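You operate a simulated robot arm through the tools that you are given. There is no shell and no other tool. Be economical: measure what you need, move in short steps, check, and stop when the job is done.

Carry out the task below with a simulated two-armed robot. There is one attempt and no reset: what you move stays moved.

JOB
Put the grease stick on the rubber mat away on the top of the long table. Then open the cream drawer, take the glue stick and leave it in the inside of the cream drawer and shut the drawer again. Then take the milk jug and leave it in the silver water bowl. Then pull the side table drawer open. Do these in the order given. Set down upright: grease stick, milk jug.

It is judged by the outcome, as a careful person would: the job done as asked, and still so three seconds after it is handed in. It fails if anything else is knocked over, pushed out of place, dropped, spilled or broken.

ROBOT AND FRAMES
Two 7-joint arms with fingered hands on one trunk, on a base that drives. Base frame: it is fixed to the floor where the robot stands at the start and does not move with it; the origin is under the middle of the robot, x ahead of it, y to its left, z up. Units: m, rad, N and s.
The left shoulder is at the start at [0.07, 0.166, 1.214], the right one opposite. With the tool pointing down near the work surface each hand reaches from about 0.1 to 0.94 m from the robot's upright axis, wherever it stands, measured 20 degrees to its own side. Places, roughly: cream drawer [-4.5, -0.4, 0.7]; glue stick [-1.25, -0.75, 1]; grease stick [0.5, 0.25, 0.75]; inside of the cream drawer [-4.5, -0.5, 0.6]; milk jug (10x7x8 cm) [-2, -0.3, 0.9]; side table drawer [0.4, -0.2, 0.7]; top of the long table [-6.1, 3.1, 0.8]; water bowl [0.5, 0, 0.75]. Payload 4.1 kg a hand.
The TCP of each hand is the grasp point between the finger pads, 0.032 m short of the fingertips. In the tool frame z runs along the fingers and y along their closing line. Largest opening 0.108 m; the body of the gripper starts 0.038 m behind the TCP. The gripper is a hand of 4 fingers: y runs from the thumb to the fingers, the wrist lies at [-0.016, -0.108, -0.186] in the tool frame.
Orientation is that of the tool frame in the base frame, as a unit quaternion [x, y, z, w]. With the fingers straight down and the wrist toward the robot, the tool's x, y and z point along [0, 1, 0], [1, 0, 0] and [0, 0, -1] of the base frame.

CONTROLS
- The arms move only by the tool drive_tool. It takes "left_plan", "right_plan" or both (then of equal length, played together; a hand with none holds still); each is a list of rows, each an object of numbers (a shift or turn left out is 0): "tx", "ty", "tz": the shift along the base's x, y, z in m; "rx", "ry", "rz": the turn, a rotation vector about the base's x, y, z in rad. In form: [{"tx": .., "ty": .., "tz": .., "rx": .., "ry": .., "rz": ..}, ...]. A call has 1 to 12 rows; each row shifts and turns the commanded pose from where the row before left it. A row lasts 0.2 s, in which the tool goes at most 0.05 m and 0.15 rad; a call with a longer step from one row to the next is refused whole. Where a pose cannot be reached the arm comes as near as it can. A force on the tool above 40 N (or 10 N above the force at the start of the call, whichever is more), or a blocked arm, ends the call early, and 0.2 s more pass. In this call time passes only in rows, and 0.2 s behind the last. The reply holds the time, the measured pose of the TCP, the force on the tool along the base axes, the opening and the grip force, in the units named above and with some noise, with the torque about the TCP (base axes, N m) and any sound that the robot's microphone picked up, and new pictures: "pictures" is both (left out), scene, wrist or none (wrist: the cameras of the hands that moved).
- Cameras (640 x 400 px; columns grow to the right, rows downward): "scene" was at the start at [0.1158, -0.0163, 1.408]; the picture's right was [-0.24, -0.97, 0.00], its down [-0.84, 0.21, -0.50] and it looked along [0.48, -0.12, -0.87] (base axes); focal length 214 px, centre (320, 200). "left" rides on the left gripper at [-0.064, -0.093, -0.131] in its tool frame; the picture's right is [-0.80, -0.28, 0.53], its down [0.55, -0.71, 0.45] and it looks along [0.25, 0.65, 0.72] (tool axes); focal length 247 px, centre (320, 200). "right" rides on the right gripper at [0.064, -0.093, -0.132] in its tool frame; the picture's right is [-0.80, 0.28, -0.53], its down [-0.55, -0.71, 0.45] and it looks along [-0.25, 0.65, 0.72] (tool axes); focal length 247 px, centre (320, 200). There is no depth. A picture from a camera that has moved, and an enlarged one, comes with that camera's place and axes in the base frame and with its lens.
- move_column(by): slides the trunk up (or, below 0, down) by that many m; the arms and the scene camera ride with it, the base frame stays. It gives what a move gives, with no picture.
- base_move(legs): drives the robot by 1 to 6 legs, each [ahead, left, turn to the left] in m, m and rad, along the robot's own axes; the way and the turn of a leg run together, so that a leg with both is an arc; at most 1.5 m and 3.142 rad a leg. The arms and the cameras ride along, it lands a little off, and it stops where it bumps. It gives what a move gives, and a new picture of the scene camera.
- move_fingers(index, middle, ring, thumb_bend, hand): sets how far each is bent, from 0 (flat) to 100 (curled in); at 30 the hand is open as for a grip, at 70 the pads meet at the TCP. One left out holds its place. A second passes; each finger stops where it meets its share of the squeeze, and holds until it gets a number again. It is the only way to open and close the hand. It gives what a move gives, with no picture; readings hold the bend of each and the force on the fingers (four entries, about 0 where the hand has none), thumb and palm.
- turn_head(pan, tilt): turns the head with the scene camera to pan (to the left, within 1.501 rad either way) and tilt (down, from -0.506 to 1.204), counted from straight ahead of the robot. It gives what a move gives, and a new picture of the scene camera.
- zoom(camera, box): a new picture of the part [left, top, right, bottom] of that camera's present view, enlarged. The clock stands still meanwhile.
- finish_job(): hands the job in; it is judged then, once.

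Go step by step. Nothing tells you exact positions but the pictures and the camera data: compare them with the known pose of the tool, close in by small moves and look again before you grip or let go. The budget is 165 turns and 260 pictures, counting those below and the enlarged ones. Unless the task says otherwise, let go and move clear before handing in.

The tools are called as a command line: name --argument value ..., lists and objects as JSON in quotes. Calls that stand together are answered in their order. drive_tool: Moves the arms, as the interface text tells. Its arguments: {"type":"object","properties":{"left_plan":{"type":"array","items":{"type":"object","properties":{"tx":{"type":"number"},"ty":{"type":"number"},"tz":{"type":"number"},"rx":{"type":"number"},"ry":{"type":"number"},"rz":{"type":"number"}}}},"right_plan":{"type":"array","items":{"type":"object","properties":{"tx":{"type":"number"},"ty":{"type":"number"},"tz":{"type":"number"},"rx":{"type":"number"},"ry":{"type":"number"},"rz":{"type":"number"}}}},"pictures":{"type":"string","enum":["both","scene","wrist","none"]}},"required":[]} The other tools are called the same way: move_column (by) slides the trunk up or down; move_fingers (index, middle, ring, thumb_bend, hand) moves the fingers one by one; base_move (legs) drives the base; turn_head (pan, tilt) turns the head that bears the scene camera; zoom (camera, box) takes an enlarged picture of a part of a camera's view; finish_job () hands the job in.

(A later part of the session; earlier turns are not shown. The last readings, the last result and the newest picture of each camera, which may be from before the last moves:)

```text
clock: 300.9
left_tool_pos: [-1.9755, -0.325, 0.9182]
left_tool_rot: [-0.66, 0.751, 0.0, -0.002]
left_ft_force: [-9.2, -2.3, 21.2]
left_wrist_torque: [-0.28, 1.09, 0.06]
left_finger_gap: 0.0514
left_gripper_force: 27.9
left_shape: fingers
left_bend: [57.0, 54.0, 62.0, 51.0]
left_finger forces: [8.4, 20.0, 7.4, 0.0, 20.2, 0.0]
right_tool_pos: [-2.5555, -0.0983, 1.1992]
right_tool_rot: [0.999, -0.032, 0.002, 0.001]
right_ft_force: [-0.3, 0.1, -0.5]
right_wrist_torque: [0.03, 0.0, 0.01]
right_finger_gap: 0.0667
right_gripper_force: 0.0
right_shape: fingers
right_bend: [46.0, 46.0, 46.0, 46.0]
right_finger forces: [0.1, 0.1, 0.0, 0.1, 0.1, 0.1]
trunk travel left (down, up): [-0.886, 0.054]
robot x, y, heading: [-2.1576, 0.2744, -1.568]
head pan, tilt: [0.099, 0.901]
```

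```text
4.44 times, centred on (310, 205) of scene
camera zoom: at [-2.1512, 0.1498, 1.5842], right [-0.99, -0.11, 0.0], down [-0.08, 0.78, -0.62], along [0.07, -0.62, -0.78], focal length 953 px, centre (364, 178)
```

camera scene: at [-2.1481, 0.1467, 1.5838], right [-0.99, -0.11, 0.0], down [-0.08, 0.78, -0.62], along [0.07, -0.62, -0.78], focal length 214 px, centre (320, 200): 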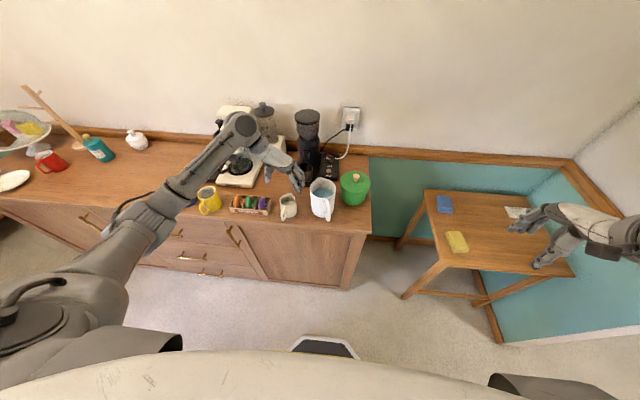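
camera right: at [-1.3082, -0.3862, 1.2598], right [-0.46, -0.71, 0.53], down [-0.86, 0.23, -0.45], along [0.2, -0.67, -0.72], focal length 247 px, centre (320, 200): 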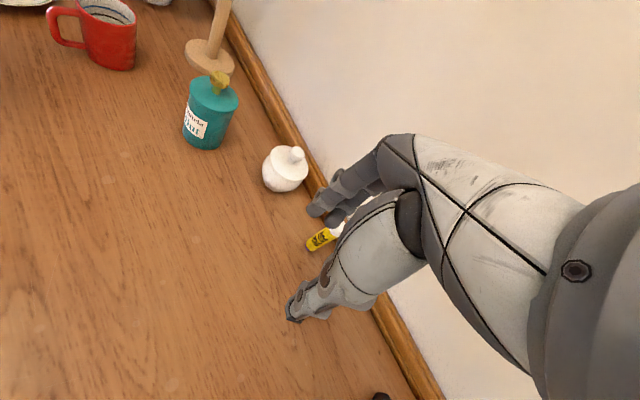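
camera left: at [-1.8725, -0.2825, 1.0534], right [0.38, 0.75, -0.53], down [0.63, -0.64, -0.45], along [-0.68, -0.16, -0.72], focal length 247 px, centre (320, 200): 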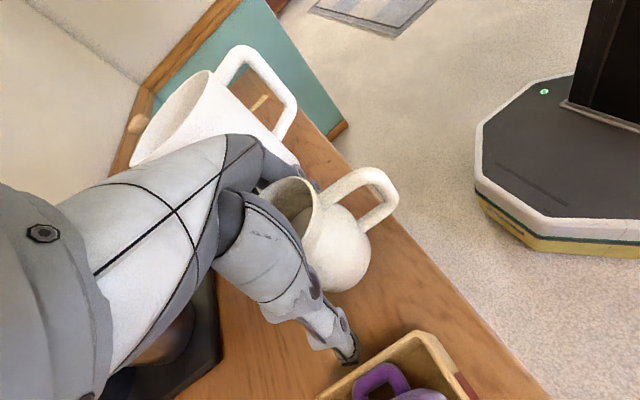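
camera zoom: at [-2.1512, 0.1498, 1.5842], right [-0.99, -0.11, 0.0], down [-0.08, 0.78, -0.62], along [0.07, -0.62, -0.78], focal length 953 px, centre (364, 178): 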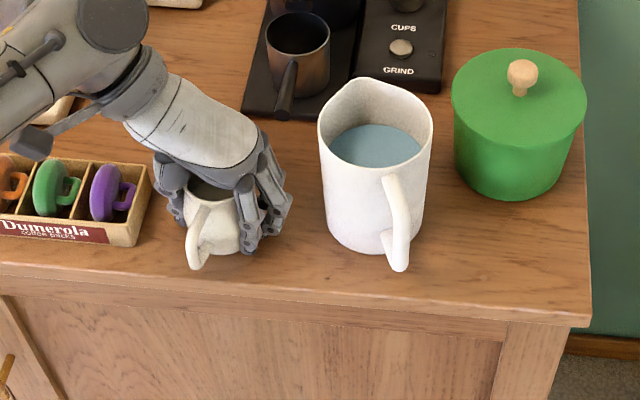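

Gripped. Lifting gently and checking that it stays level.

drive_tool --left_plan '[{"tz": 0.006}, {"tz": 0.008}, {"tz": 0.01}, {"tz": 0.015}]' --pictures "wrist"

zoom --camera "scene" --box '[250, 160, 370, 250]'

```text
clock: 301.9
left_tool_pos: [-1.9741, -0.3273, 0.9536]
left_tool_rot: [-0.659, 0.752, 0.002, -0.002]
left_ft_force: [-0.8, 0.4, -2.7]
left_wrist_torque: [0.03, 0.02, -0.03]
left_finger_gap: 0.0511
left_gripper_force: 19.5
left_shape: fingers
left_bend: [57.0, 56.0, 63.0, 51.0]
left_finger forces: [6.7, 6.1, 5.7, 0.0, 20.9, 0.0]
right_tool_pos: [-2.5527, -0.0999, 1.1976]
right_tool_rot: [1.0, -0.031, 0.002, 0.0]
right_ft_force: [0.0, -0.8, -0.3]
right_wrist_torque: [0.0, 0.02, 0.02]
right_finger_gap: 0.0665
right_gripper_force: 0.0
right_shape: fingers
right_bend: [46.0, 46.0, 46.0, 46.0]
right_finger forces: [0.0, 0.0, 0.0, 0.1, 0.1, 0.0]
trunk travel left (down, up): [-0.886, 0.054]
robot x, y, heading: [-2.1597, 0.2726, -1.562]
head pan, tilt: [0.099, 0.901]
camera left: at [-1.8722, -0.2754, 1.0842], right [0.38, 0.76, -0.53], down [0.63, -0.63, -0.45], along [-0.68, -0.16, -0.72], focal length 247 px, centre (320, 200)
```

left: 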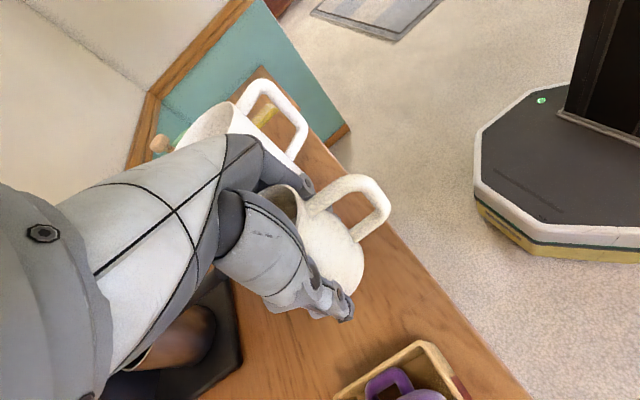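

```text
4.44 times, centred on (310, 205) of scene
camera zoom: at [-2.148, 0.1469, 1.5837], right [-0.99, -0.11, 0.0], down [-0.08, 0.78, -0.62], along [0.07, -0.62, -0.78], focal length 953 px, centre (364, 178)
```

zoom: 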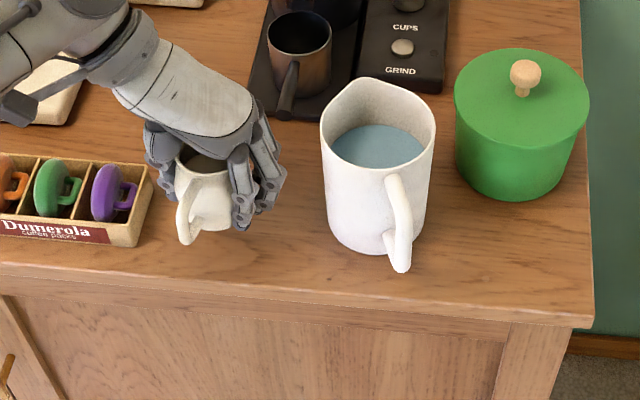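

The milk jug is lifted level. Raising it a bit more, then turning and driving to the side table.

drive_tool --left_plan '[{"tz": 0.025}, {"tz": 0.025}, {"tz": 0.025}, {"tz": 0.025}, {"tz": 0.02}]' --pictures "none"

base_move --legs '[[0, 0, 0.8], [0, 0, 0.77]]'

turn_head --pan 0 --tilt 0.7

```text
clock: 303.1
left_tool_pos: [-1.9733, -0.3267, 1.0743]
left_tool_rot: [-0.66, 0.751, 0.001, -0.001]
left_ft_force: [-0.3, 0.4, -3.1]
left_wrist_torque: [0.02, 0.01, -0.02]
left_finger_gap: 0.0512
left_gripper_force: 19.5
left_shape: fingers
left_bend: [57.0, 56.0, 63.0, 51.0]
left_finger forces: [6.7, 6.0, 5.7, 0.0, 20.8, 0.1]
right_tool_pos: [-2.553, -0.0987, 1.1979]
right_tool_rot: [1.0, -0.031, 0.0, 0.0]
right_ft_force: [-0.9, -0.6, -0.9]
right_wrist_torque: [0.03, -0.01, -0.01]
right_finger_gap: 0.0667
right_gripper_force: 0.1
right_shape: fingers
right_bend: [46.0, 46.0, 46.0, 46.0]
right_finger forces: [0.0, 0.0, 0.0, 0.1, 0.0, 0.0]
trunk travel left (down, up): [-0.886, 0.054]
robot x, y, heading: [-2.1623, 0.2746, -1.563]
head pan, tilt: [0.099, 0.901]
```

```text
clock: 307.6
left_tool_pos: [-1.5547, 0.4511, 1.0749]
left_tool_rot: [0.998, -0.071, -0.001, 0.001]
left_ft_force: [0.9, -1.2, -1.7]
left_wrist_torque: [-0.01, 0.02, 0.0]
left_finger_gap: 0.0507
left_gripper_force: 19.5
left_shape: fingers
left_bend: [58.0, 56.0, 63.0, 51.0]
left_finger forces: [6.6, 5.9, 5.9, 0.0, 20.7, 0.0]
right_tool_pos: [-1.7902, -0.1272, 1.1986]
right_tool_rot: [0.732, 0.681, 0.001, -0.001]
right_ft_force: [0.3, -0.5, 0.7]
right_wrist_torque: [-0.01, -0.02, 0.02]
right_finger_gap: 0.0668
right_gripper_force: 0.0
right_shape: fingers
right_bend: [46.0, 46.0, 46.0, 46.0]
right_finger forces: [0.0, 0.0, 0.1, 0.0, 0.0, 0.1]
trunk travel left (down, up): [-0.886, 0.054]
robot x, y, heading: [-2.1584, 0.2741, -0.01]
head pan, tilt: [0.099, 0.901]
camera scene: at [-2.0311, 0.2793, 1.5838], right [0.09, -1.0, 0.0], down [-0.78, -0.07, -0.62], along [0.62, 0.06, -0.78], focal length 214 px, centre (320, 200)
```

scene: 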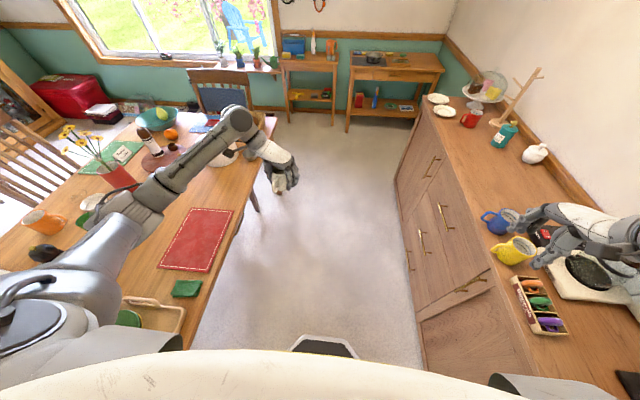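

```text
clock: 308.4
left_tool_pos: [-1.5547, 0.4517, 1.0744]
left_tool_rot: [0.998, -0.069, 0.0, 0.001]
left_ft_force: [-0.3, -0.5, -2.4]
left_wrist_torque: [-0.02, -0.02, 0.01]
left_finger_gap: 0.0511
left_gripper_force: 19.2
left_shape: fingers
left_bend: [58.0, 56.0, 63.0, 51.0]
left_finger forces: [6.6, 5.9, 6.0, 0.0, 20.7, 0.0]
right_tool_pos: [-1.7893, -0.1261, 1.1976]
right_tool_rot: [0.733, 0.68, 0.0, -0.001]
right_ft_force: [-0.2, 1.1, -0.3]
right_wrist_torque: [0.02, 0.0, -0.02]
right_finger_gap: 0.0666
right_gripper_force: 0.1
right_shape: fingers
right_bend: [46.0, 46.0, 46.0, 46.0]
right_finger forces: [0.0, 0.0, 0.0, 0.0, 0.0, 0.0]
trunk travel left (down, up): [-0.886, 0.054]
robot x, y, heading: [-2.1572, 0.2748, -0.005]
head pan, tilt: [0.0, 0.7]
camera scene: at [-2.0212, 0.2724, 1.5999], right [0.0, -1.0, 0.0], down [-0.65, 0.0, -0.76], along [0.76, 0.0, -0.65], focal length 214 px, centre (320, 200)
```

scene: 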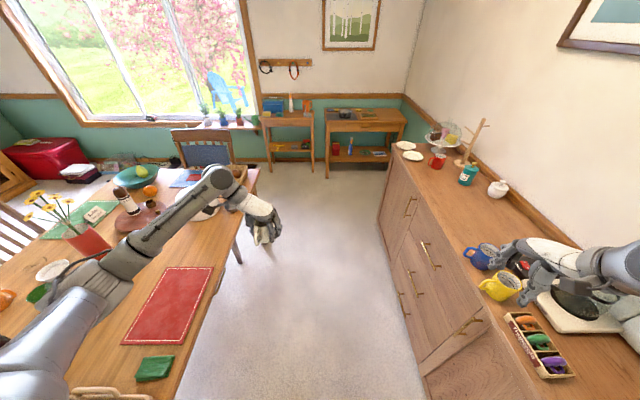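

Path is clear. Driving toward the side table, keeping slightly to the right, away from the table items.

base_move --legs '[[0.3, -0.1, 0.005], [1.3, -0.02, 0], [0.33, -0.05, 0]]'

```text
clock: 318.4
left_tool_pos: [0.3703, 0.2858, 1.0751]
left_tool_rot: [0.998, -0.066, 0.002, 0.002]
left_ft_force: [0.0, -0.5, -2.0]
left_wrist_torque: [-0.01, -0.01, 0.0]
left_finger_gap: 0.0507
left_gripper_force: 19.5
left_shape: fingers
left_bend: [58.0, 56.0, 63.0, 51.0]
left_finger forces: [6.7, 5.8, 5.9, 0.0, 20.5, 0.0]
right_tool_pos: [0.1409, -0.2931, 1.1993]
right_tool_rot: [0.73, 0.683, 0.001, 0.001]
right_ft_force: [0.1, -0.7, 0.0]
right_wrist_torque: [-0.01, -0.01, 0.0]
right_finger_gap: 0.0668
right_gripper_force: 0.1
right_shape: fingers
right_bend: [46.0, 46.0, 46.0, 46.0]
right_finger forces: [0.0, 0.0, 0.0, 0.0, 0.1, 0.0]
trunk travel left (down, up): [-0.886, 0.054]
robot x, y, heading: [-0.2279, 0.1081, 0.002]
head pan, tilt: [0.0, 0.7]
camera scene: at [-0.0947, 0.1036, 1.6002], right [0.0, -1.0, 0.0], down [-0.64, 0.0, -0.77], along [0.77, 0.0, -0.64], focal length 214 px, centre (320, 200)
```

scene: 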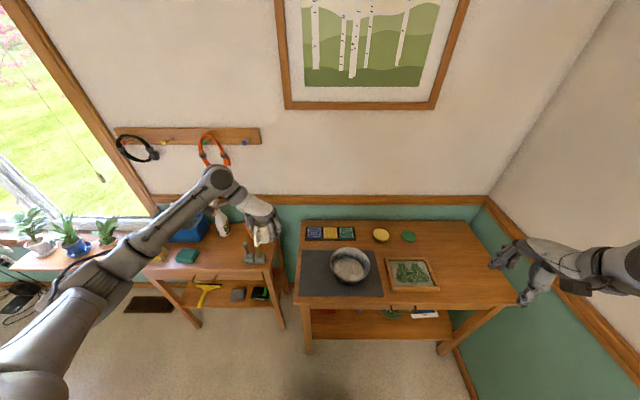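

The bowl is at about (0.435, -0.022). I'll shift the base right, then bring the jug over it.

base_move --legs '[[0.05, -0.25, 0]]'

drive_tool --left_plan '[{"ty": -0.02}, {"ty": -0.02, "tx": 0.01}, {"ty": -0.015, "tx": 0.005}]'

turn_head --pan 0 --tilt 0.95

```text
clock: 320.2
left_tool_pos: [0.422, 0.0364, 1.0739]
left_tool_rot: [0.998, -0.066, -0.001, 0.001]
left_ft_force: [0.2, -0.5, -1.4]
left_wrist_torque: [-0.04, -0.02, -0.03]
left_finger_gap: 0.0509
left_gripper_force: 19.4
left_shape: fingers
left_bend: [58.0, 56.0, 63.0, 51.0]
left_finger forces: [6.5, 5.9, 6.0, 0.1, 20.8, 0.0]
right_tool_pos: [0.1928, -0.5432, 1.1986]
right_tool_rot: [0.731, 0.683, 0.0, 0.0]
right_ft_force: [-0.3, 0.0, 0.2]
right_wrist_torque: [0.03, -0.01, 0.03]
right_finger_gap: 0.0669
right_gripper_force: 0.1
right_shape: fingers
right_bend: [46.0, 46.0, 46.0, 46.0]
right_finger forces: [0.0, 0.0, 0.0, 0.0, 0.0, 0.0]
trunk travel left (down, up): [-0.886, 0.054]
robot x, y, heading: [-0.1785, -0.1473, -0.002]
head pan, tilt: [0.0, 0.7]
camera scene: at [-0.0423, -0.1453, 1.6], right [0.0, -1.0, 0.0], down [-0.64, 0.0, -0.76], along [0.76, 0.0, -0.64], focal length 214 px, centre (320, 200)
```

scene: 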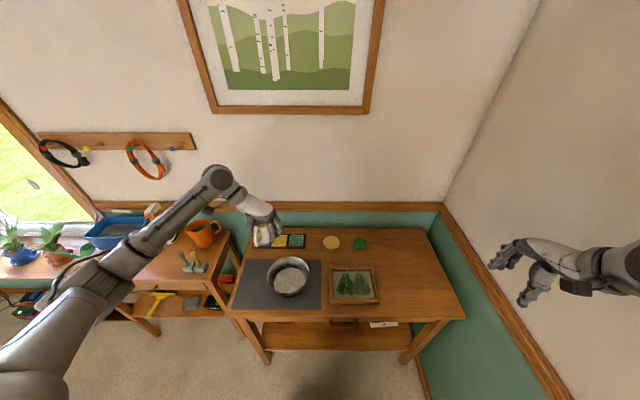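

```text
clock: 321.1
left_tool_pos: [0.4378, -0.0213, 1.0739]
left_tool_rot: [0.998, -0.066, -0.001, 0.001]
left_ft_force: [0.9, -0.3, -2.2]
left_wrist_torque: [0.04, 0.03, -0.02]
left_finger_gap: 0.0506
left_gripper_force: 19.4
left_shape: fingers
left_bend: [58.0, 56.0, 63.0, 51.0]
left_finger forces: [6.6, 5.8, 6.0, 0.0, 20.7, 0.0]
right_tool_pos: [0.1936, -0.5455, 1.1979]
right_tool_rot: [0.731, 0.683, 0.0, 0.0]
right_ft_force: [0.5, 0.3, -0.2]
right_wrist_torque: [0.03, 0.04, -0.02]
right_finger_gap: 0.0667
right_gripper_force: 0.0
right_shape: fingers
right_bend: [46.0, 46.0, 46.0, 46.0]
right_finger forces: [0.1, 0.0, 0.1, 0.0, 0.0, 0.0]
trunk travel left (down, up): [-0.886, 0.054]
robot x, y, heading: [-0.1775, -0.1451, 0.002]
head pan, tilt: [0.0, 0.7]
camera scene: at [-0.0413, -0.149, 1.5999], right [0.0, -1.0, 0.0], down [-0.64, 0.0, -0.76], along [0.76, 0.0, -0.64], focal length 214 px, centre (320, 200)
camera left: at [0.3868, 0.0785, 1.204], right [-0.75, 0.39, -0.53], down [0.64, 0.63, -0.45], along [0.16, -0.68, -0.72], focal length 247 px, centre (320, 200)
```

scene: 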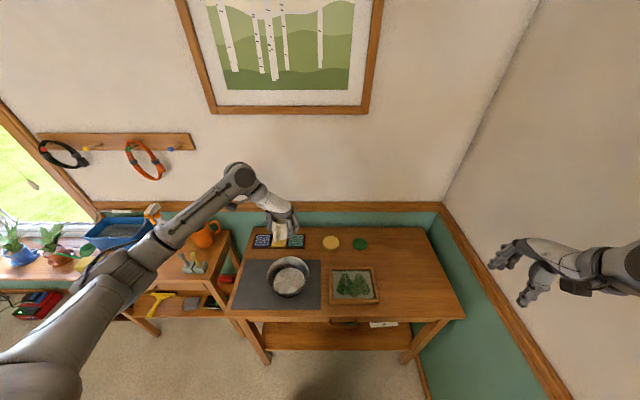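
left: 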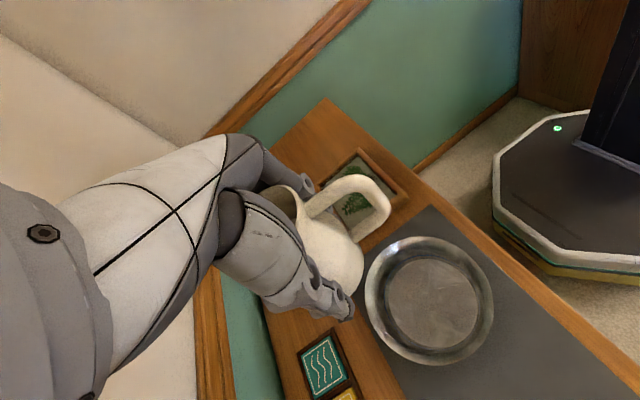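

```text
clock: 321.8
left_tool_pos: [0.4365, -0.0205, 1.0741]
left_tool_rot: [0.998, -0.066, -0.001, 0.002]
left_ft_force: [-0.7, 0.5, -1.9]
left_wrist_torque: [0.01, 0.0, 0.01]
left_finger_gap: 0.0507
left_gripper_force: 20.0
left_shape: fingers
left_bend: [58.0, 56.0, 63.0, 51.0]
left_finger forces: [6.6, 5.9, 6.0, 0.1, 20.7, 0.0]
right_tool_pos: [0.1935, -0.5442, 1.1992]
right_tool_rot: [0.731, 0.683, 0.001, 0.0]
right_ft_force: [0.3, -0.3, -0.6]
right_wrist_torque: [-0.02, -0.01, 0.01]
right_finger_gap: 0.0665
right_gripper_force: 0.0
right_shape: fingers
right_bend: [46.0, 46.0, 46.0, 46.0]
right_finger forces: [0.1, 0.1, 0.0, 0.0, 0.0, 0.1]
trunk travel left (down, up): [-0.886, 0.054]
robot x, y, heading: [-0.1782, -0.1491, 0.006]
head pan, tilt: [0.0, 0.949]
camera scene: at [-0.0543, -0.1473, 1.5802], right [0.0, -1.0, 0.0], down [-0.81, 0.0, -0.58], along [0.58, 0.0, -0.81], focal length 214 px, centre (320, 200)
```

scene: 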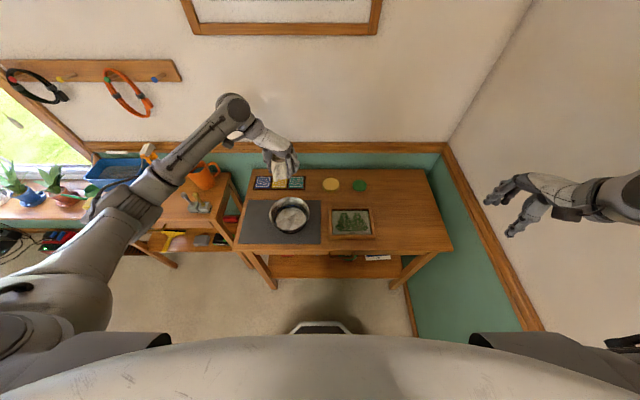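

Bowl centre is near (0.43, -0.017) with floor radius ~7.5 cm. Lowering with trunk first, keeping the jug level.

move_column --by -0.1

drive_tool --left_plan '[{"tz": -0.025}, {"tz": -0.025}, {"tz": -0.02, "tx": -0.003}]'

```text
clock: 323.1
left_tool_pos: [0.4388, -0.02, 0.9743]
left_tool_rot: [0.998, -0.066, 0.0, 0.002]
left_ft_force: [-0.1, -0.6, -2.5]
left_wrist_torque: [0.0, 0.01, -0.02]
left_finger_gap: 0.0509
left_gripper_force: 19.4
left_shape: fingers
left_bend: [58.0, 56.0, 63.0, 51.0]
left_finger forces: [6.6, 6.0, 6.0, 0.1, 20.6, 0.1]
right_tool_pos: [0.1918, -0.5443, 1.0982]
right_tool_rot: [0.731, 0.683, 0.001, -0.001]
right_ft_force: [-0.4, 0.1, 0.0]
right_wrist_torque: [-0.01, 0.02, 0.0]
right_finger_gap: 0.0667
right_gripper_force: 0.0
right_shape: fingers
right_bend: [46.0, 46.0, 46.0, 46.0]
right_finger forces: [0.0, 0.0, 0.1, 0.0, 0.1, 0.0]
trunk travel left (down, up): [-0.786, 0.154]
robot x, y, heading: [-0.1775, -0.1467, -0.001]
head pan, tilt: [0.0, 0.949]
```

```text
clock: 323.9
left_tool_pos: [0.4346, -0.021, 0.9035]
left_tool_rot: [0.998, -0.066, 0.0, 0.002]
left_ft_force: [0.0, 0.4, -2.3]
left_wrist_torque: [0.0, -0.03, 0.05]
left_finger_gap: 0.0507
left_gripper_force: 19.6
left_shape: fingers
left_bend: [58.0, 56.0, 63.0, 51.0]
left_finger forces: [6.6, 5.9, 6.0, 0.0, 20.6, 0.0]
right_tool_pos: [0.1925, -0.5441, 1.0989]
right_tool_rot: [0.73, 0.683, 0.001, 0.0]
right_ft_force: [-0.8, -1.0, 0.1]
right_wrist_torque: [-0.02, -0.02, -0.01]
right_finger_gap: 0.0666
right_gripper_force: 0.1
right_shape: fingers
right_bend: [46.0, 46.0, 46.0, 46.0]
right_finger forces: [0.0, 0.0, 0.0, 0.0, 0.0, 0.1]
trunk travel left (down, up): [-0.786, 0.154]
robot x, y, heading: [-0.1783, -0.1463, 0.005]
head pan, tilt: [0.0, 0.949]
camera scene: at [-0.0542, -0.1473, 1.4802], right [0.0, -1.0, 0.0], down [-0.81, 0.0, -0.58], along [0.58, 0.0, -0.81], focal length 214 px, centre (320, 200)
camera left: at [0.3834, 0.08, 1.0342], right [-0.75, 0.38, -0.53], down [0.64, 0.63, -0.45], along [0.16, -0.68, -0.72], focal length 247 px, centre (320, 200)
```

scene: 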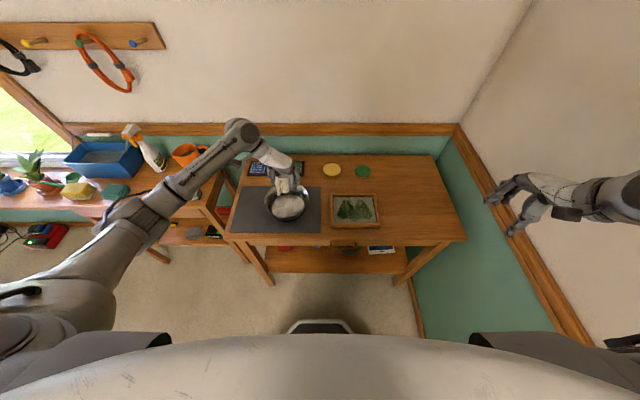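
left: 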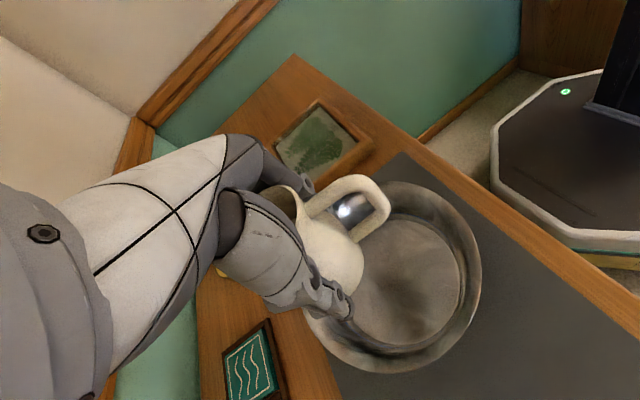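

Jug is over the bowl's middle within about a centimetre. Lower further.

drive_tool --left_plan '[{"tz": -0.02}, {"tz": -0.02}]' --pictures "wrist"

zoom --camera "scene" --box '[220, 140, 360, 250]'

```text
clock: 324.6
left_tool_pos: [0.435, -0.0199, 0.8643]
left_tool_rot: [0.998, -0.066, 0.0, 0.001]
left_ft_force: [-0.6, 1.2, -2.5]
left_wrist_torque: [-0.06, 0.01, -0.02]
left_finger_gap: 0.0508
left_gripper_force: 20.0
left_shape: fingers
left_bend: [58.0, 56.0, 63.0, 51.0]
left_finger forces: [6.7, 5.9, 6.2, 0.0, 20.5, 0.0]
right_tool_pos: [0.1927, -0.5439, 1.0984]
right_tool_rot: [0.731, 0.683, 0.001, 0.0]
right_ft_force: [0.9, 0.1, -1.0]
right_wrist_torque: [0.0, 0.04, 0.01]
right_finger_gap: 0.0668
right_gripper_force: 0.0
right_shape: fingers
right_bend: [46.0, 46.0, 46.0, 46.0]
right_finger forces: [0.0, 0.0, 0.0, 0.0, 0.1, 0.0]
trunk travel left (down, up): [-0.786, 0.154]
robot x, y, heading: [-0.1844, -0.1495, 0.001]
head pan, tilt: [0.0, 0.949]
camera left: at [0.3835, 0.0804, 0.994], right [-0.75, 0.39, -0.53], down [0.64, 0.63, -0.45], along [0.16, -0.68, -0.72], focal length 247 px, centre (320, 200)
```

left: 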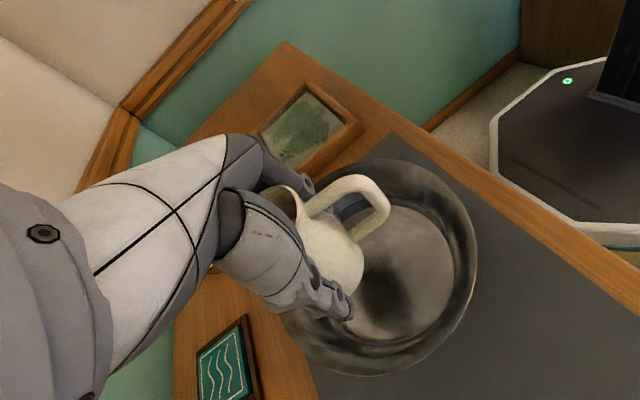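

```text
3.64 times, centred on (290, 195) of scene
camera zoom: at [-0.0538, -0.1474, 1.4801], right [0.0, -1.0, 0.0], down [-0.81, 0.0, -0.58], along [0.58, 0.0, -0.81], focal length 780 px, centre (429, 218)
```

zoom: 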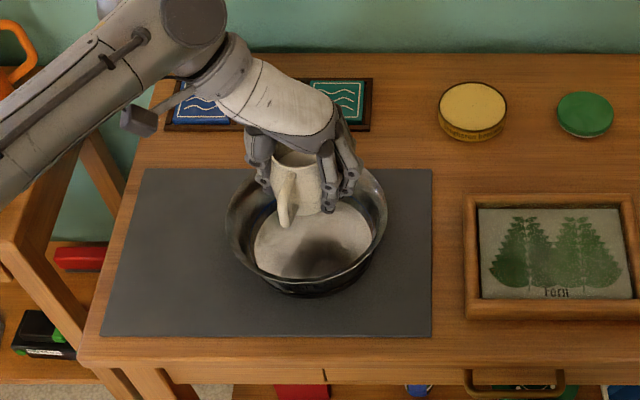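

Bowl centre ≈ (0.426, −0.02). Small shift and careful lowering to contact.

drive_tool --left_plan '[{"tz": -0.015, "tx": -0.005}, {"tz": -0.015}]' --pictures "none"

drive_tool --left_plan '[{"tz": -0.004}, {"tz": -0.004}]' --pictures "none"

drive_tool --left_plan '[{"tz": -0.003}, {"tz": -0.003}]' --pictures "wrist"

```text
clock: 325.1
left_tool_pos: [0.4294, -0.0205, 0.8344]
left_tool_rot: [0.998, -0.066, 0.0, 0.002]
left_ft_force: [0.1, 0.1, -1.6]
left_wrist_torque: [-0.05, 0.01, 0.02]
left_finger_gap: 0.0508
left_gripper_force: 19.5
left_shape: fingers
left_bend: [58.0, 56.0, 63.0, 51.0]
left_finger forces: [6.6, 5.9, 6.1, 0.1, 20.5, 0.1]
right_tool_pos: [0.1925, -0.5436, 1.099]
right_tool_rot: [0.731, 0.683, 0.001, 0.0]
right_ft_force: [-0.2, -0.3, -0.6]
right_wrist_torque: [0.02, 0.02, 0.0]
right_finger_gap: 0.0668
right_gripper_force: 0.0
right_shape: fingers
right_bend: [46.0, 46.0, 46.0, 46.0]
right_finger forces: [0.0, 0.0, 0.1, 0.0, 0.0, 0.0]
trunk travel left (down, up): [-0.786, 0.154]
robot x, y, heading: [-0.1761, -0.1494, 0.005]
head pan, tilt: [0.0, 0.949]
```

```text
clock: 325.8
left_tool_pos: [0.43, -0.0197, 0.8246]
left_tool_rot: [0.998, -0.066, 0.0, 0.001]
left_ft_force: [-0.4, 0.1, -2.2]
left_wrist_torque: [0.01, -0.01, -0.01]
left_finger_gap: 0.0509
left_gripper_force: 19.8
left_shape: fingers
left_bend: [58.0, 56.0, 63.0, 51.0]
left_finger forces: [6.6, 5.9, 6.1, 0.1, 20.6, 0.0]
right_tool_pos: [0.192, -0.5443, 1.0992]
right_tool_rot: [0.731, 0.683, 0.001, -0.002]
right_ft_force: [-0.1, 0.3, -0.4]
right_wrist_torque: [-0.01, -0.01, 0.01]
right_finger_gap: 0.0669
right_gripper_force: 0.0
right_shape: fingers
right_bend: [46.0, 46.0, 46.0, 46.0]
right_finger forces: [0.0, 0.0, 0.1, 0.1, 0.0, 0.0]
trunk travel left (down, up): [-0.786, 0.154]
robot x, y, heading: [-0.1769, -0.1463, 0.005]
head pan, tilt: [0.0, 0.949]
```

```text
clock: 326.4
left_tool_pos: [0.4291, -0.0209, 0.8199]
left_tool_rot: [0.998, -0.066, 0.0, 0.002]
left_ft_force: [0.0, 0.1, -2.8]
left_wrist_torque: [0.01, -0.01, -0.01]
left_finger_gap: 0.0509
left_gripper_force: 19.0
left_shape: fingers
left_bend: [58.0, 56.0, 63.0, 51.0]
left_finger forces: [6.6, 5.9, 6.1, 0.0, 20.5, 0.1]
right_tool_pos: [0.1934, -0.544, 1.0985]
right_tool_rot: [0.731, 0.682, 0.001, -0.001]
right_ft_force: [1.5, -0.3, -0.1]
right_wrist_torque: [0.01, 0.01, -0.01]
right_finger_gap: 0.0665
right_gripper_force: 0.1
right_shape: fingers
right_bend: [46.0, 46.0, 46.0, 46.0]
right_finger forces: [0.0, 0.0, 0.0, 0.1, 0.0, 0.0]
trunk travel left (down, up): [-0.786, 0.154]
robot x, y, heading: [-0.1803, -0.1483, 0.001]
head pan, tilt: [0.0, 0.949]
camera left: at [0.3783, 0.0796, 0.9497], right [-0.75, 0.38, -0.53], down [0.64, 0.63, -0.45], along [0.16, -0.68, -0.72], focal length 247 px, centre (320, 200)
```

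left: 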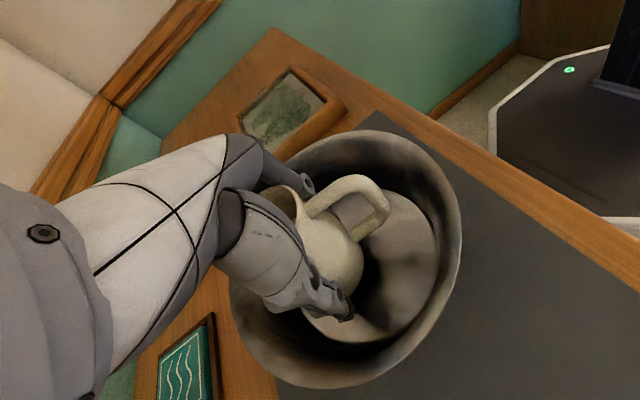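

Still above the floor; continuing.

drive_tool --left_plan '[{"tz": -0.003}, {"tz": -0.003}]' --pictures "none"

drive_tool --left_plan '[{"tz": -0.003}, {"tz": -0.002}]' --pictures "none"

drive_tool --left_plan '[{"tz": -0.002}, {"tz": -0.002}]' --pictures "none"

```text
clock: 326.9
left_tool_pos: [0.4297, -0.0204, 0.8135]
left_tool_rot: [0.998, -0.065, 0.0, 0.002]
left_ft_force: [-0.4, -1.2, -2.8]
left_wrist_torque: [-0.02, -0.02, -0.01]
left_finger_gap: 0.0508
left_gripper_force: 19.5
left_shape: fingers
left_bend: [58.0, 56.0, 63.0, 51.0]
left_finger forces: [6.6, 5.9, 6.1, 0.0, 20.5, 0.1]
right_tool_pos: [0.1917, -0.5436, 1.0977]
right_tool_rot: [0.731, 0.682, 0.0, 0.0]
right_ft_force: [0.7, -0.1, -0.4]
right_wrist_torque: [0.0, -0.02, 0.03]
right_finger_gap: 0.0665
right_gripper_force: 0.1
right_shape: fingers
right_bend: [46.0, 46.0, 46.0, 46.0]
right_finger forces: [0.0, 0.0, 0.1, 0.1, 0.1, 0.0]
trunk travel left (down, up): [-0.786, 0.154]
robot x, y, heading: [-0.1787, -0.1476, 0.001]
head pan, tilt: [0.0, 0.949]
```

```text
clock: 327.6
left_tool_pos: [0.4298, -0.0195, 0.8099]
left_tool_rot: [0.998, -0.066, 0.0, 0.002]
left_ft_force: [1.8, -0.6, -0.9]
left_wrist_torque: [-0.06, 0.01, 0.02]
left_finger_gap: 0.0506
left_gripper_force: 20.2
left_shape: fingers
left_bend: [58.0, 56.0, 63.0, 51.0]
left_finger forces: [6.7, 5.9, 6.2, 0.0, 20.9, 0.0]
right_tool_pos: [0.193, -0.5432, 1.0984]
right_tool_rot: [0.731, 0.683, 0.001, -0.001]
right_ft_force: [-0.3, -0.4, -0.5]
right_wrist_torque: [0.0, 0.0, 0.01]
right_finger_gap: 0.0666
right_gripper_force: 0.2
right_shape: fingers
right_bend: [46.0, 46.0, 46.0, 46.0]
right_finger forces: [0.0, 0.0, 0.0, 0.0, 0.1, 0.1]
trunk travel left (down, up): [-0.786, 0.154]
robot x, y, heading: [-0.1809, -0.152, 0.005]
head pan, tilt: [0.0, 0.949]
```

```text
clock: 328.1
left_tool_pos: [0.4292, -0.0211, 0.8088]
left_tool_rot: [0.998, -0.067, 0.002, 0.002]
left_ft_force: [1.2, 1.2, 20.2]
left_wrist_torque: [-0.53, -0.16, 0.02]
left_finger_gap: 0.0511
left_gripper_force: 26.7
left_shape: fingers
left_bend: [58.0, 56.0, 63.0, 52.0]
left_finger forces: [7.1, 12.9, 6.7, 0.1, 27.5, 0.0]
right_tool_pos: [0.1901, -0.5444, 1.1002]
right_tool_rot: [0.73, 0.683, 0.0, 0.0]
right_ft_force: [-0.5, 0.4, -0.6]
right_wrist_torque: [-0.02, 0.0, 0.0]
right_finger_gap: 0.0668
right_gripper_force: 0.0
right_shape: fingers
right_bend: [46.0, 46.0, 46.0, 46.0]
right_finger forces: [0.0, 0.1, 0.1, 0.0, 0.0, 0.0]
trunk travel left (down, up): [-0.786, 0.154]
robot x, y, heading: [-0.1809, -0.1452, 0.002]
head pan, tilt: [0.0, 0.949]
```

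Contact with the bowl floor. Relieving 3 mm, then opening gradually.

drive_tool --left_plan '[{"tz": 0.003}]' --pictures "none"

move_fingers --hand "left" --index 54 --middle 53 --ring 56 --thumb_bend 49

zoom --camera "left" --box '[200, 100, 480, 400]'

```text
clock: 328.6
left_tool_pos: [0.4292, -0.0184, 0.8089]
left_tool_rot: [0.998, -0.066, 0.001, 0.002]
left_ft_force: [3.0, -0.4, 11.1]
left_wrist_torque: [-0.38, -0.19, 0.09]
left_finger_gap: 0.0508
left_gripper_force: 23.6
left_shape: fingers
left_bend: [58.0, 56.0, 63.0, 52.0]
left_finger forces: [7.3, 8.6, 7.2, 0.1, 25.1, 0.0]
right_tool_pos: [0.1911, -0.5435, 1.0995]
right_tool_rot: [0.731, 0.683, 0.001, 0.0]
right_ft_force: [0.1, -0.3, -0.4]
right_wrist_torque: [-0.01, 0.02, -0.03]
right_finger_gap: 0.0667
right_gripper_force: 0.0
right_shape: fingers
right_bend: [46.0, 46.0, 46.0, 46.0]
right_finger forces: [0.1, 0.1, 0.0, 0.1, 0.0, 0.0]
trunk travel left (down, up): [-0.786, 0.154]
robot x, y, heading: [-0.1771, -0.1469, 0.003]
head pan, tilt: [0.0, 0.949]
```

```text
clock: 329.6
left_tool_pos: [0.4295, -0.0202, 0.8077]
left_tool_rot: [0.998, -0.066, 0.0, 0.002]
left_ft_force: [-0.7, 1.4, 1.7]
left_wrist_torque: [-0.09, -0.04, 0.03]
left_finger_gap: 0.0548
left_gripper_force: 2.9
left_shape: fingers
left_bend: [54.0, 52.0, 56.0, 48.0]
left_finger forces: [0.4, 1.9, 0.0, 0.0, 4.2, 0.1]
right_tool_pos: [0.1919, -0.5444, 1.0987]
right_tool_rot: [0.731, 0.682, 0.0, 0.0]
right_ft_force: [-0.3, 0.3, 0.4]
right_wrist_torque: [0.0, 0.03, 0.01]
right_finger_gap: 0.0667
right_gripper_force: 0.1
right_shape: fingers
right_bend: [46.0, 46.0, 46.0, 46.0]
right_finger forces: [0.1, 0.1, 0.0, 0.0, 0.0, 0.0]
trunk travel left (down, up): [-0.786, 0.154]
robot x, y, heading: [-0.1799, -0.1488, 0.001]
head pan, tilt: [0.0, 0.949]
```

```text
1.33 times, centred on (340, 250) of left
camera zoom: at [0.3776, 0.0801, 0.938], right [-0.75, 0.38, -0.53], down [0.64, 0.63, -0.45], along [0.16, -0.68, -0.72], focal length 329 px, centre (293, 133)
```

zoom: 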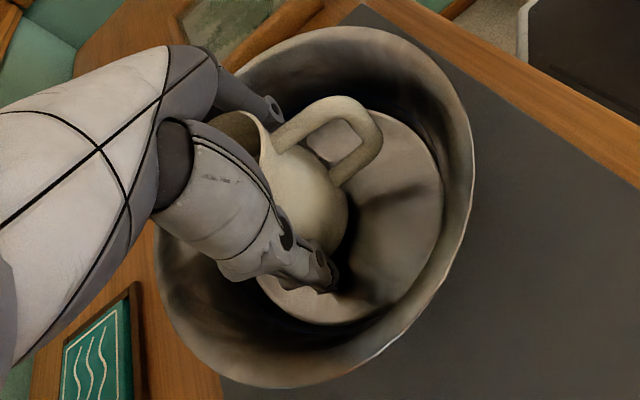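

The jug is settled. Opening further while lifting slightly.

move_fingers --hand "left" --index 48 --middle 47 --ring 48 --thumb_bend 42

drive_tool --left_plan '[{"tz": 0.004}, {"tz": 0.004}]' --pictures "none"

move_fingers --hand "left" --index 38 --middle 38 --ring 38 --thumb_bend 33

zoom --camera "left" --box '[200, 100, 480, 400]'

```text
clock: 330.6
left_tool_pos: [0.4285, -0.0218, 0.8083]
left_tool_rot: [0.998, -0.066, 0.0, 0.002]
left_ft_force: [-0.8, 2.4, -0.5]
left_wrist_torque: [0.03, 0.04, 0.03]
left_finger_gap: 0.0687
left_gripper_force: 0.7
left_shape: fingers
left_bend: [48.0, 47.0, 49.0, 42.0]
left_finger forces: [0.0, 0.0, 1.3, 0.1, 0.2, 0.0]
right_tool_pos: [0.1918, -0.5445, 1.0992]
right_tool_rot: [0.73, 0.683, 0.0, 0.0]
right_ft_force: [-0.2, 0.5, 0.1]
right_wrist_torque: [0.0, -0.01, 0.06]
right_finger_gap: 0.0667
right_gripper_force: 0.0
right_shape: fingers
right_bend: [46.0, 46.0, 46.0, 46.0]
right_finger forces: [0.1, 0.1, 0.1, 0.1, 0.1, 0.0]
trunk travel left (down, up): [-0.786, 0.154]
robot x, y, heading: [-0.1758, -0.1508, -0.001]
head pan, tilt: [0.0, 0.949]
```

```text
clock: 331.1
left_tool_pos: [0.4299, -0.0207, 0.8168]
left_tool_rot: [0.998, -0.066, 0.0, 0.001]
left_ft_force: [0.1, -0.6, 0.6]
left_wrist_torque: [0.01, 0.0, 0.02]
left_finger_gap: 0.0685
left_gripper_force: 0.0
left_shape: fingers
left_bend: [48.0, 47.0, 48.0, 42.0]
left_finger forces: [0.1, 0.1, 0.0, 0.1, 0.1, 0.0]
right_tool_pos: [0.1928, -0.5439, 1.0987]
right_tool_rot: [0.731, 0.682, 0.001, -0.001]
right_ft_force: [0.0, -0.3, -0.6]
right_wrist_torque: [0.03, -0.02, 0.04]
right_finger_gap: 0.0666
right_gripper_force: 0.0
right_shape: fingers
right_bend: [46.0, 46.0, 46.0, 46.0]
right_finger forces: [0.1, 0.0, 0.0, 0.1, 0.1, 0.0]
trunk travel left (down, up): [-0.786, 0.154]
robot x, y, heading: [-0.1798, -0.152, 0.001]
head pan, tilt: [0.0, 0.949]
```

```text
clock: 332.1
left_tool_pos: [0.4289, -0.0204, 0.817]
left_tool_rot: [0.998, -0.067, 0.001, 0.001]
left_ft_force: [-1.2, 6.2, 2.8]
left_wrist_torque: [-0.07, -0.03, 0.01]
left_finger_gap: 0.0885
left_gripper_force: 5.9
left_shape: fingers
left_bend: [38.0, 39.0, 44.0, 37.0]
left_finger forces: [0.0, 1.4, 6.8, 0.1, 3.4, 0.0]
right_tool_pos: [0.1918, -0.544, 1.1]
right_tool_rot: [0.731, 0.683, 0.001, 0.0]
right_ft_force: [-0.7, 0.5, 0.5]
right_wrist_torque: [0.01, 0.0, 0.0]
right_finger_gap: 0.0668
right_gripper_force: 0.1
right_shape: fingers
right_bend: [46.0, 46.0, 46.0, 46.0]
right_finger forces: [0.1, 0.0, 0.0, 0.0, 0.1, 0.0]
trunk travel left (down, up): [-0.786, 0.154]
robot x, y, heading: [-0.1757, -0.1454, 0.002]
head pan, tilt: [0.0, 0.949]
```

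```text
1.33 times, centred on (340, 250) of left
camera zoom: at [0.3776, 0.0805, 0.9464], right [-0.75, 0.38, -0.53], down [0.64, 0.63, -0.45], along [0.16, -0.68, -0.72], focal length 329 px, centre (293, 133)
```

zoom: 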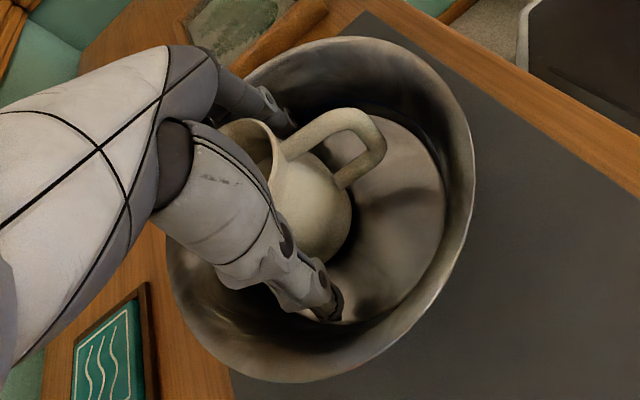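

The fingers now brush the bowl walls; returning to the mid opening, which was free, and lifting straight up.

move_fingers --hand "left" --index 46 --middle 45 --ring 47 --thumb_bend 41

drive_tool --left_plan '[{"tz": 0.01}, {"tz": 0.015}, {"tz": 0.015}]' --pictures "wrist"

```text
clock: 333.1
left_tool_pos: [0.4289, -0.0201, 0.817]
left_tool_rot: [0.998, -0.067, 0.0, 0.001]
left_ft_force: [-0.1, -1.3, 0.6]
left_wrist_torque: [-0.02, 0.02, -0.01]
left_finger_gap: 0.0736
left_gripper_force: 0.0
left_shape: fingers
left_bend: [46.0, 45.0, 47.0, 41.0]
left_finger forces: [0.0, 0.0, 0.1, 0.0, 0.0, 0.1]
right_tool_pos: [0.1924, -0.5443, 1.0992]
right_tool_rot: [0.731, 0.683, 0.0, 0.0]
right_ft_force: [0.0, -0.2, 0.2]
right_wrist_torque: [0.04, 0.0, -0.01]
right_finger_gap: 0.0666
right_gripper_force: 0.1
right_shape: fingers
right_bend: [46.0, 46.0, 46.0, 46.0]
right_finger forces: [0.0, 0.0, 0.0, 0.0, 0.1, 0.0]
trunk travel left (down, up): [-0.786, 0.154]
robot x, y, heading: [-0.1764, -0.148, -0.0]
head pan, tilt: [0.0, 0.949]
```

```text
clock: 333.9
left_tool_pos: [0.4305, -0.02, 0.8566]
left_tool_rot: [0.998, -0.066, 0.0, 0.001]
left_ft_force: [0.3, 0.2, 0.2]
left_wrist_torque: [-0.03, 0.06, -0.04]
left_finger_gap: 0.0736
left_gripper_force: 0.1
left_shape: fingers
left_bend: [46.0, 45.0, 47.0, 41.0]
left_finger forces: [0.0, 0.0, 0.1, 0.0, 0.1, 0.0]
right_tool_pos: [0.1917, -0.5445, 1.0992]
right_tool_rot: [0.731, 0.682, 0.0, -0.001]
right_ft_force: [-0.2, -0.6, 0.3]
right_wrist_torque: [0.0, -0.03, 0.02]
right_finger_gap: 0.0668
right_gripper_force: 0.0
right_shape: fingers
right_bend: [46.0, 46.0, 46.0, 46.0]
right_finger forces: [0.0, 0.0, 0.1, 0.1, 0.1, 0.1]
trunk travel left (down, up): [-0.786, 0.154]
robot x, y, heading: [-0.1789, -0.1481, 0.004]
head pan, tilt: [0.0, 0.949]
camera left: at [0.3782, 0.0802, 0.9867], right [-0.75, 0.38, -0.53], down [0.64, 0.63, -0.45], along [0.16, -0.68, -0.72], focal length 247 px, centre (320, 200)
```

left: 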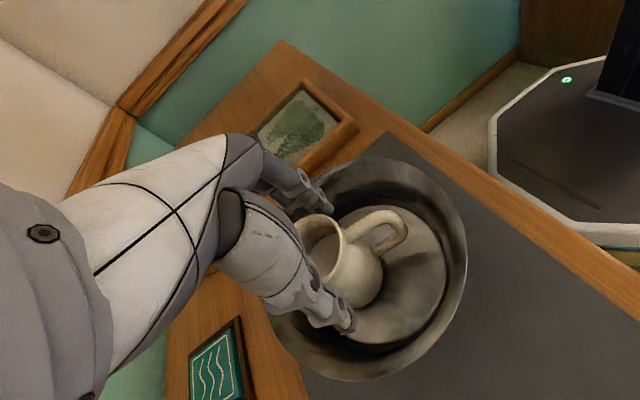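

The milk jug stands in the bowl. Now I'll lift the left hand well clear.

drive_tool --left_plan '[{"tz": 0.03}, {"tz": 0.04}, {"tz": 0.04}, {"tz": 0.03}]' --pictures "wrist"

base_move --legs '[[-0.38, 0.28, 0]]'

turn_head --pan -0.3 --tilt 0.7

```text
clock: 334.9
left_tool_pos: [0.4298, -0.0204, 0.9959]
left_tool_rot: [0.998, -0.066, 0.0, 0.001]
left_ft_force: [0.2, 0.3, -0.3]
left_wrist_torque: [0.03, 0.0, -0.04]
left_finger_gap: 0.0734
left_gripper_force: 0.0
left_shape: fingers
left_bend: [46.0, 45.0, 47.0, 41.0]
left_finger forces: [0.0, 0.0, 0.0, 0.1, 0.0, 0.0]
right_tool_pos: [0.1917, -0.5456, 1.0982]
right_tool_rot: [0.731, 0.683, 0.001, -0.001]
right_ft_force: [-0.2, 0.3, -0.1]
right_wrist_torque: [0.01, -0.04, 0.04]
right_finger_gap: 0.0668
right_gripper_force: 0.1
right_shape: fingers
right_bend: [46.0, 46.0, 46.0, 46.0]
right_finger forces: [0.0, 0.1, 0.0, 0.0, 0.0, 0.0]
trunk travel left (down, up): [-0.786, 0.154]
robot x, y, heading: [-0.175, -0.1465, -0.001]
head pan, tilt: [0.0, 0.949]
camera left: at [0.3783, 0.0797, 1.1262], right [-0.75, 0.38, -0.53], down [0.64, 0.63, -0.45], along [0.16, -0.68, -0.72], focal length 247 px, centre (320, 200)
```

left: 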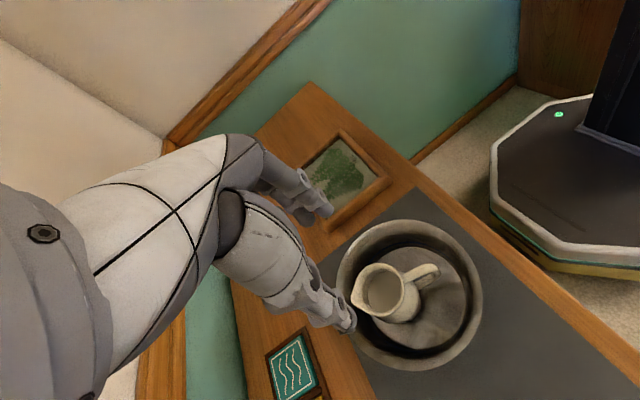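

```text
clock: 337.8
left_tool_pos: [0.046, 0.2611, 0.9963]
left_tool_rot: [0.998, -0.066, 0.0, 0.001]
left_ft_force: [-0.6, -0.8, 0.4]
left_wrist_torque: [0.01, 0.02, -0.01]
left_finger_gap: 0.0738
left_gripper_force: 0.1
left_shape: fingers
left_bend: [46.0, 45.0, 47.0, 41.0]
left_finger forces: [0.0, 0.0, 0.0, 0.0, 0.0, 0.0]
right_tool_pos: [-0.1897, -0.2635, 1.0984]
right_tool_rot: [0.729, 0.684, 0.0, -0.001]
right_ft_force: [0.3, 0.4, 0.2]
right_wrist_torque: [0.03, 0.02, 0.0]
right_finger_gap: 0.0668
right_gripper_force: 0.1
right_shape: fingers
right_bend: [46.0, 46.0, 46.0, 46.0]
right_finger forces: [0.0, 0.0, 0.0, 0.0, 0.0, 0.1]
trunk travel left (down, up): [-0.786, 0.154]
robot x, y, heading: [-0.5635, 0.133, 0.011]
head pan, tilt: [0.0, 0.949]
camera scene: at [-0.4372, 0.1323, 1.4801], right [0.0, -1.0, 0.0], down [-0.81, 0.0, -0.58], along [0.58, 0.0, -0.81], focal length 214 px, centre (320, 200)
```

scene: 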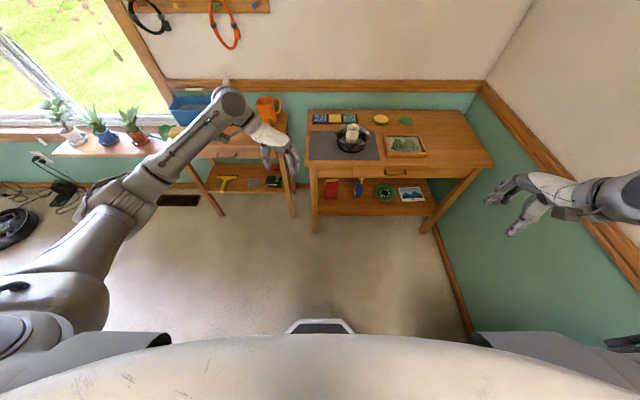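

```text
clock: 338.6
left_tool_pos: [0.0458, 0.2608, 0.996]
left_tool_rot: [0.998, -0.066, 0.001, 0.002]
left_ft_force: [-0.7, 0.3, 0.2]
left_wrist_torque: [-0.01, 0.01, 0.01]
left_finger_gap: 0.0737
left_gripper_force: 0.0
left_shape: fingers
left_bend: [46.0, 45.0, 47.0, 41.0]
left_finger forces: [0.1, 0.0, 0.0, 0.0, 0.1, 0.0]
right_tool_pos: [-0.1891, -0.2623, 1.0993]
right_tool_rot: [0.729, 0.684, 0.001, -0.001]
right_ft_force: [0.5, -0.1, -0.8]
right_wrist_torque: [-0.01, 0.01, 0.0]
right_finger_gap: 0.0665
right_gripper_force: 0.0
right_shape: fingers
right_bend: [46.0, 46.0, 46.0, 46.0]
right_finger forces: [0.0, 0.0, 0.0, 0.0, 0.1, 0.0]
trunk travel left (down, up): [-0.786, 0.154]
robot x, y, heading: [-0.5641, 0.135, 0.008]
head pan, tilt: [-0.3, 0.7]
camera scene: at [-0.4293, 0.1079, 1.4999], right [-0.29, -0.96, 0.0], down [-0.62, 0.19, -0.76], along [0.73, -0.22, -0.64], focal length 214 px, centre (320, 200)
```

scene: 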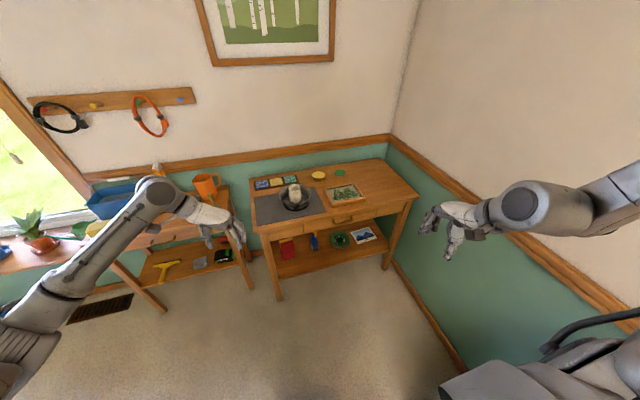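

Jug is upright in the bowl. Now a close look at the side table's drawer.

zoom --camera "scene" --box '[250, 170, 430, 280]'

```text
3.56 times, centred on (340, 225) of scene
camera zoom: at [-0.4293, 0.1079, 1.4999], right [-0.29, -0.96, 0.0], down [-0.62, 0.19, -0.76], along [0.73, -0.22, -0.64], focal length 763 px, centre (249, 111)
```

zoom: 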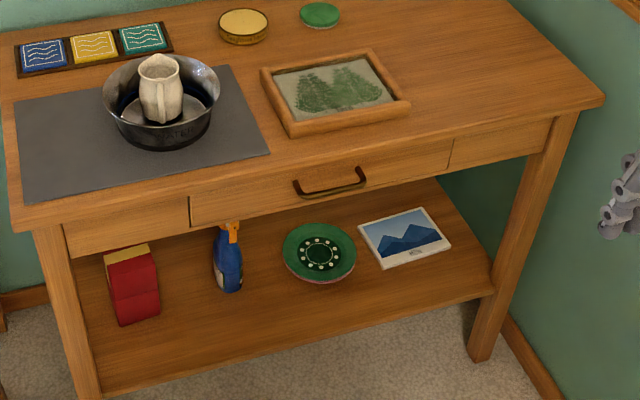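

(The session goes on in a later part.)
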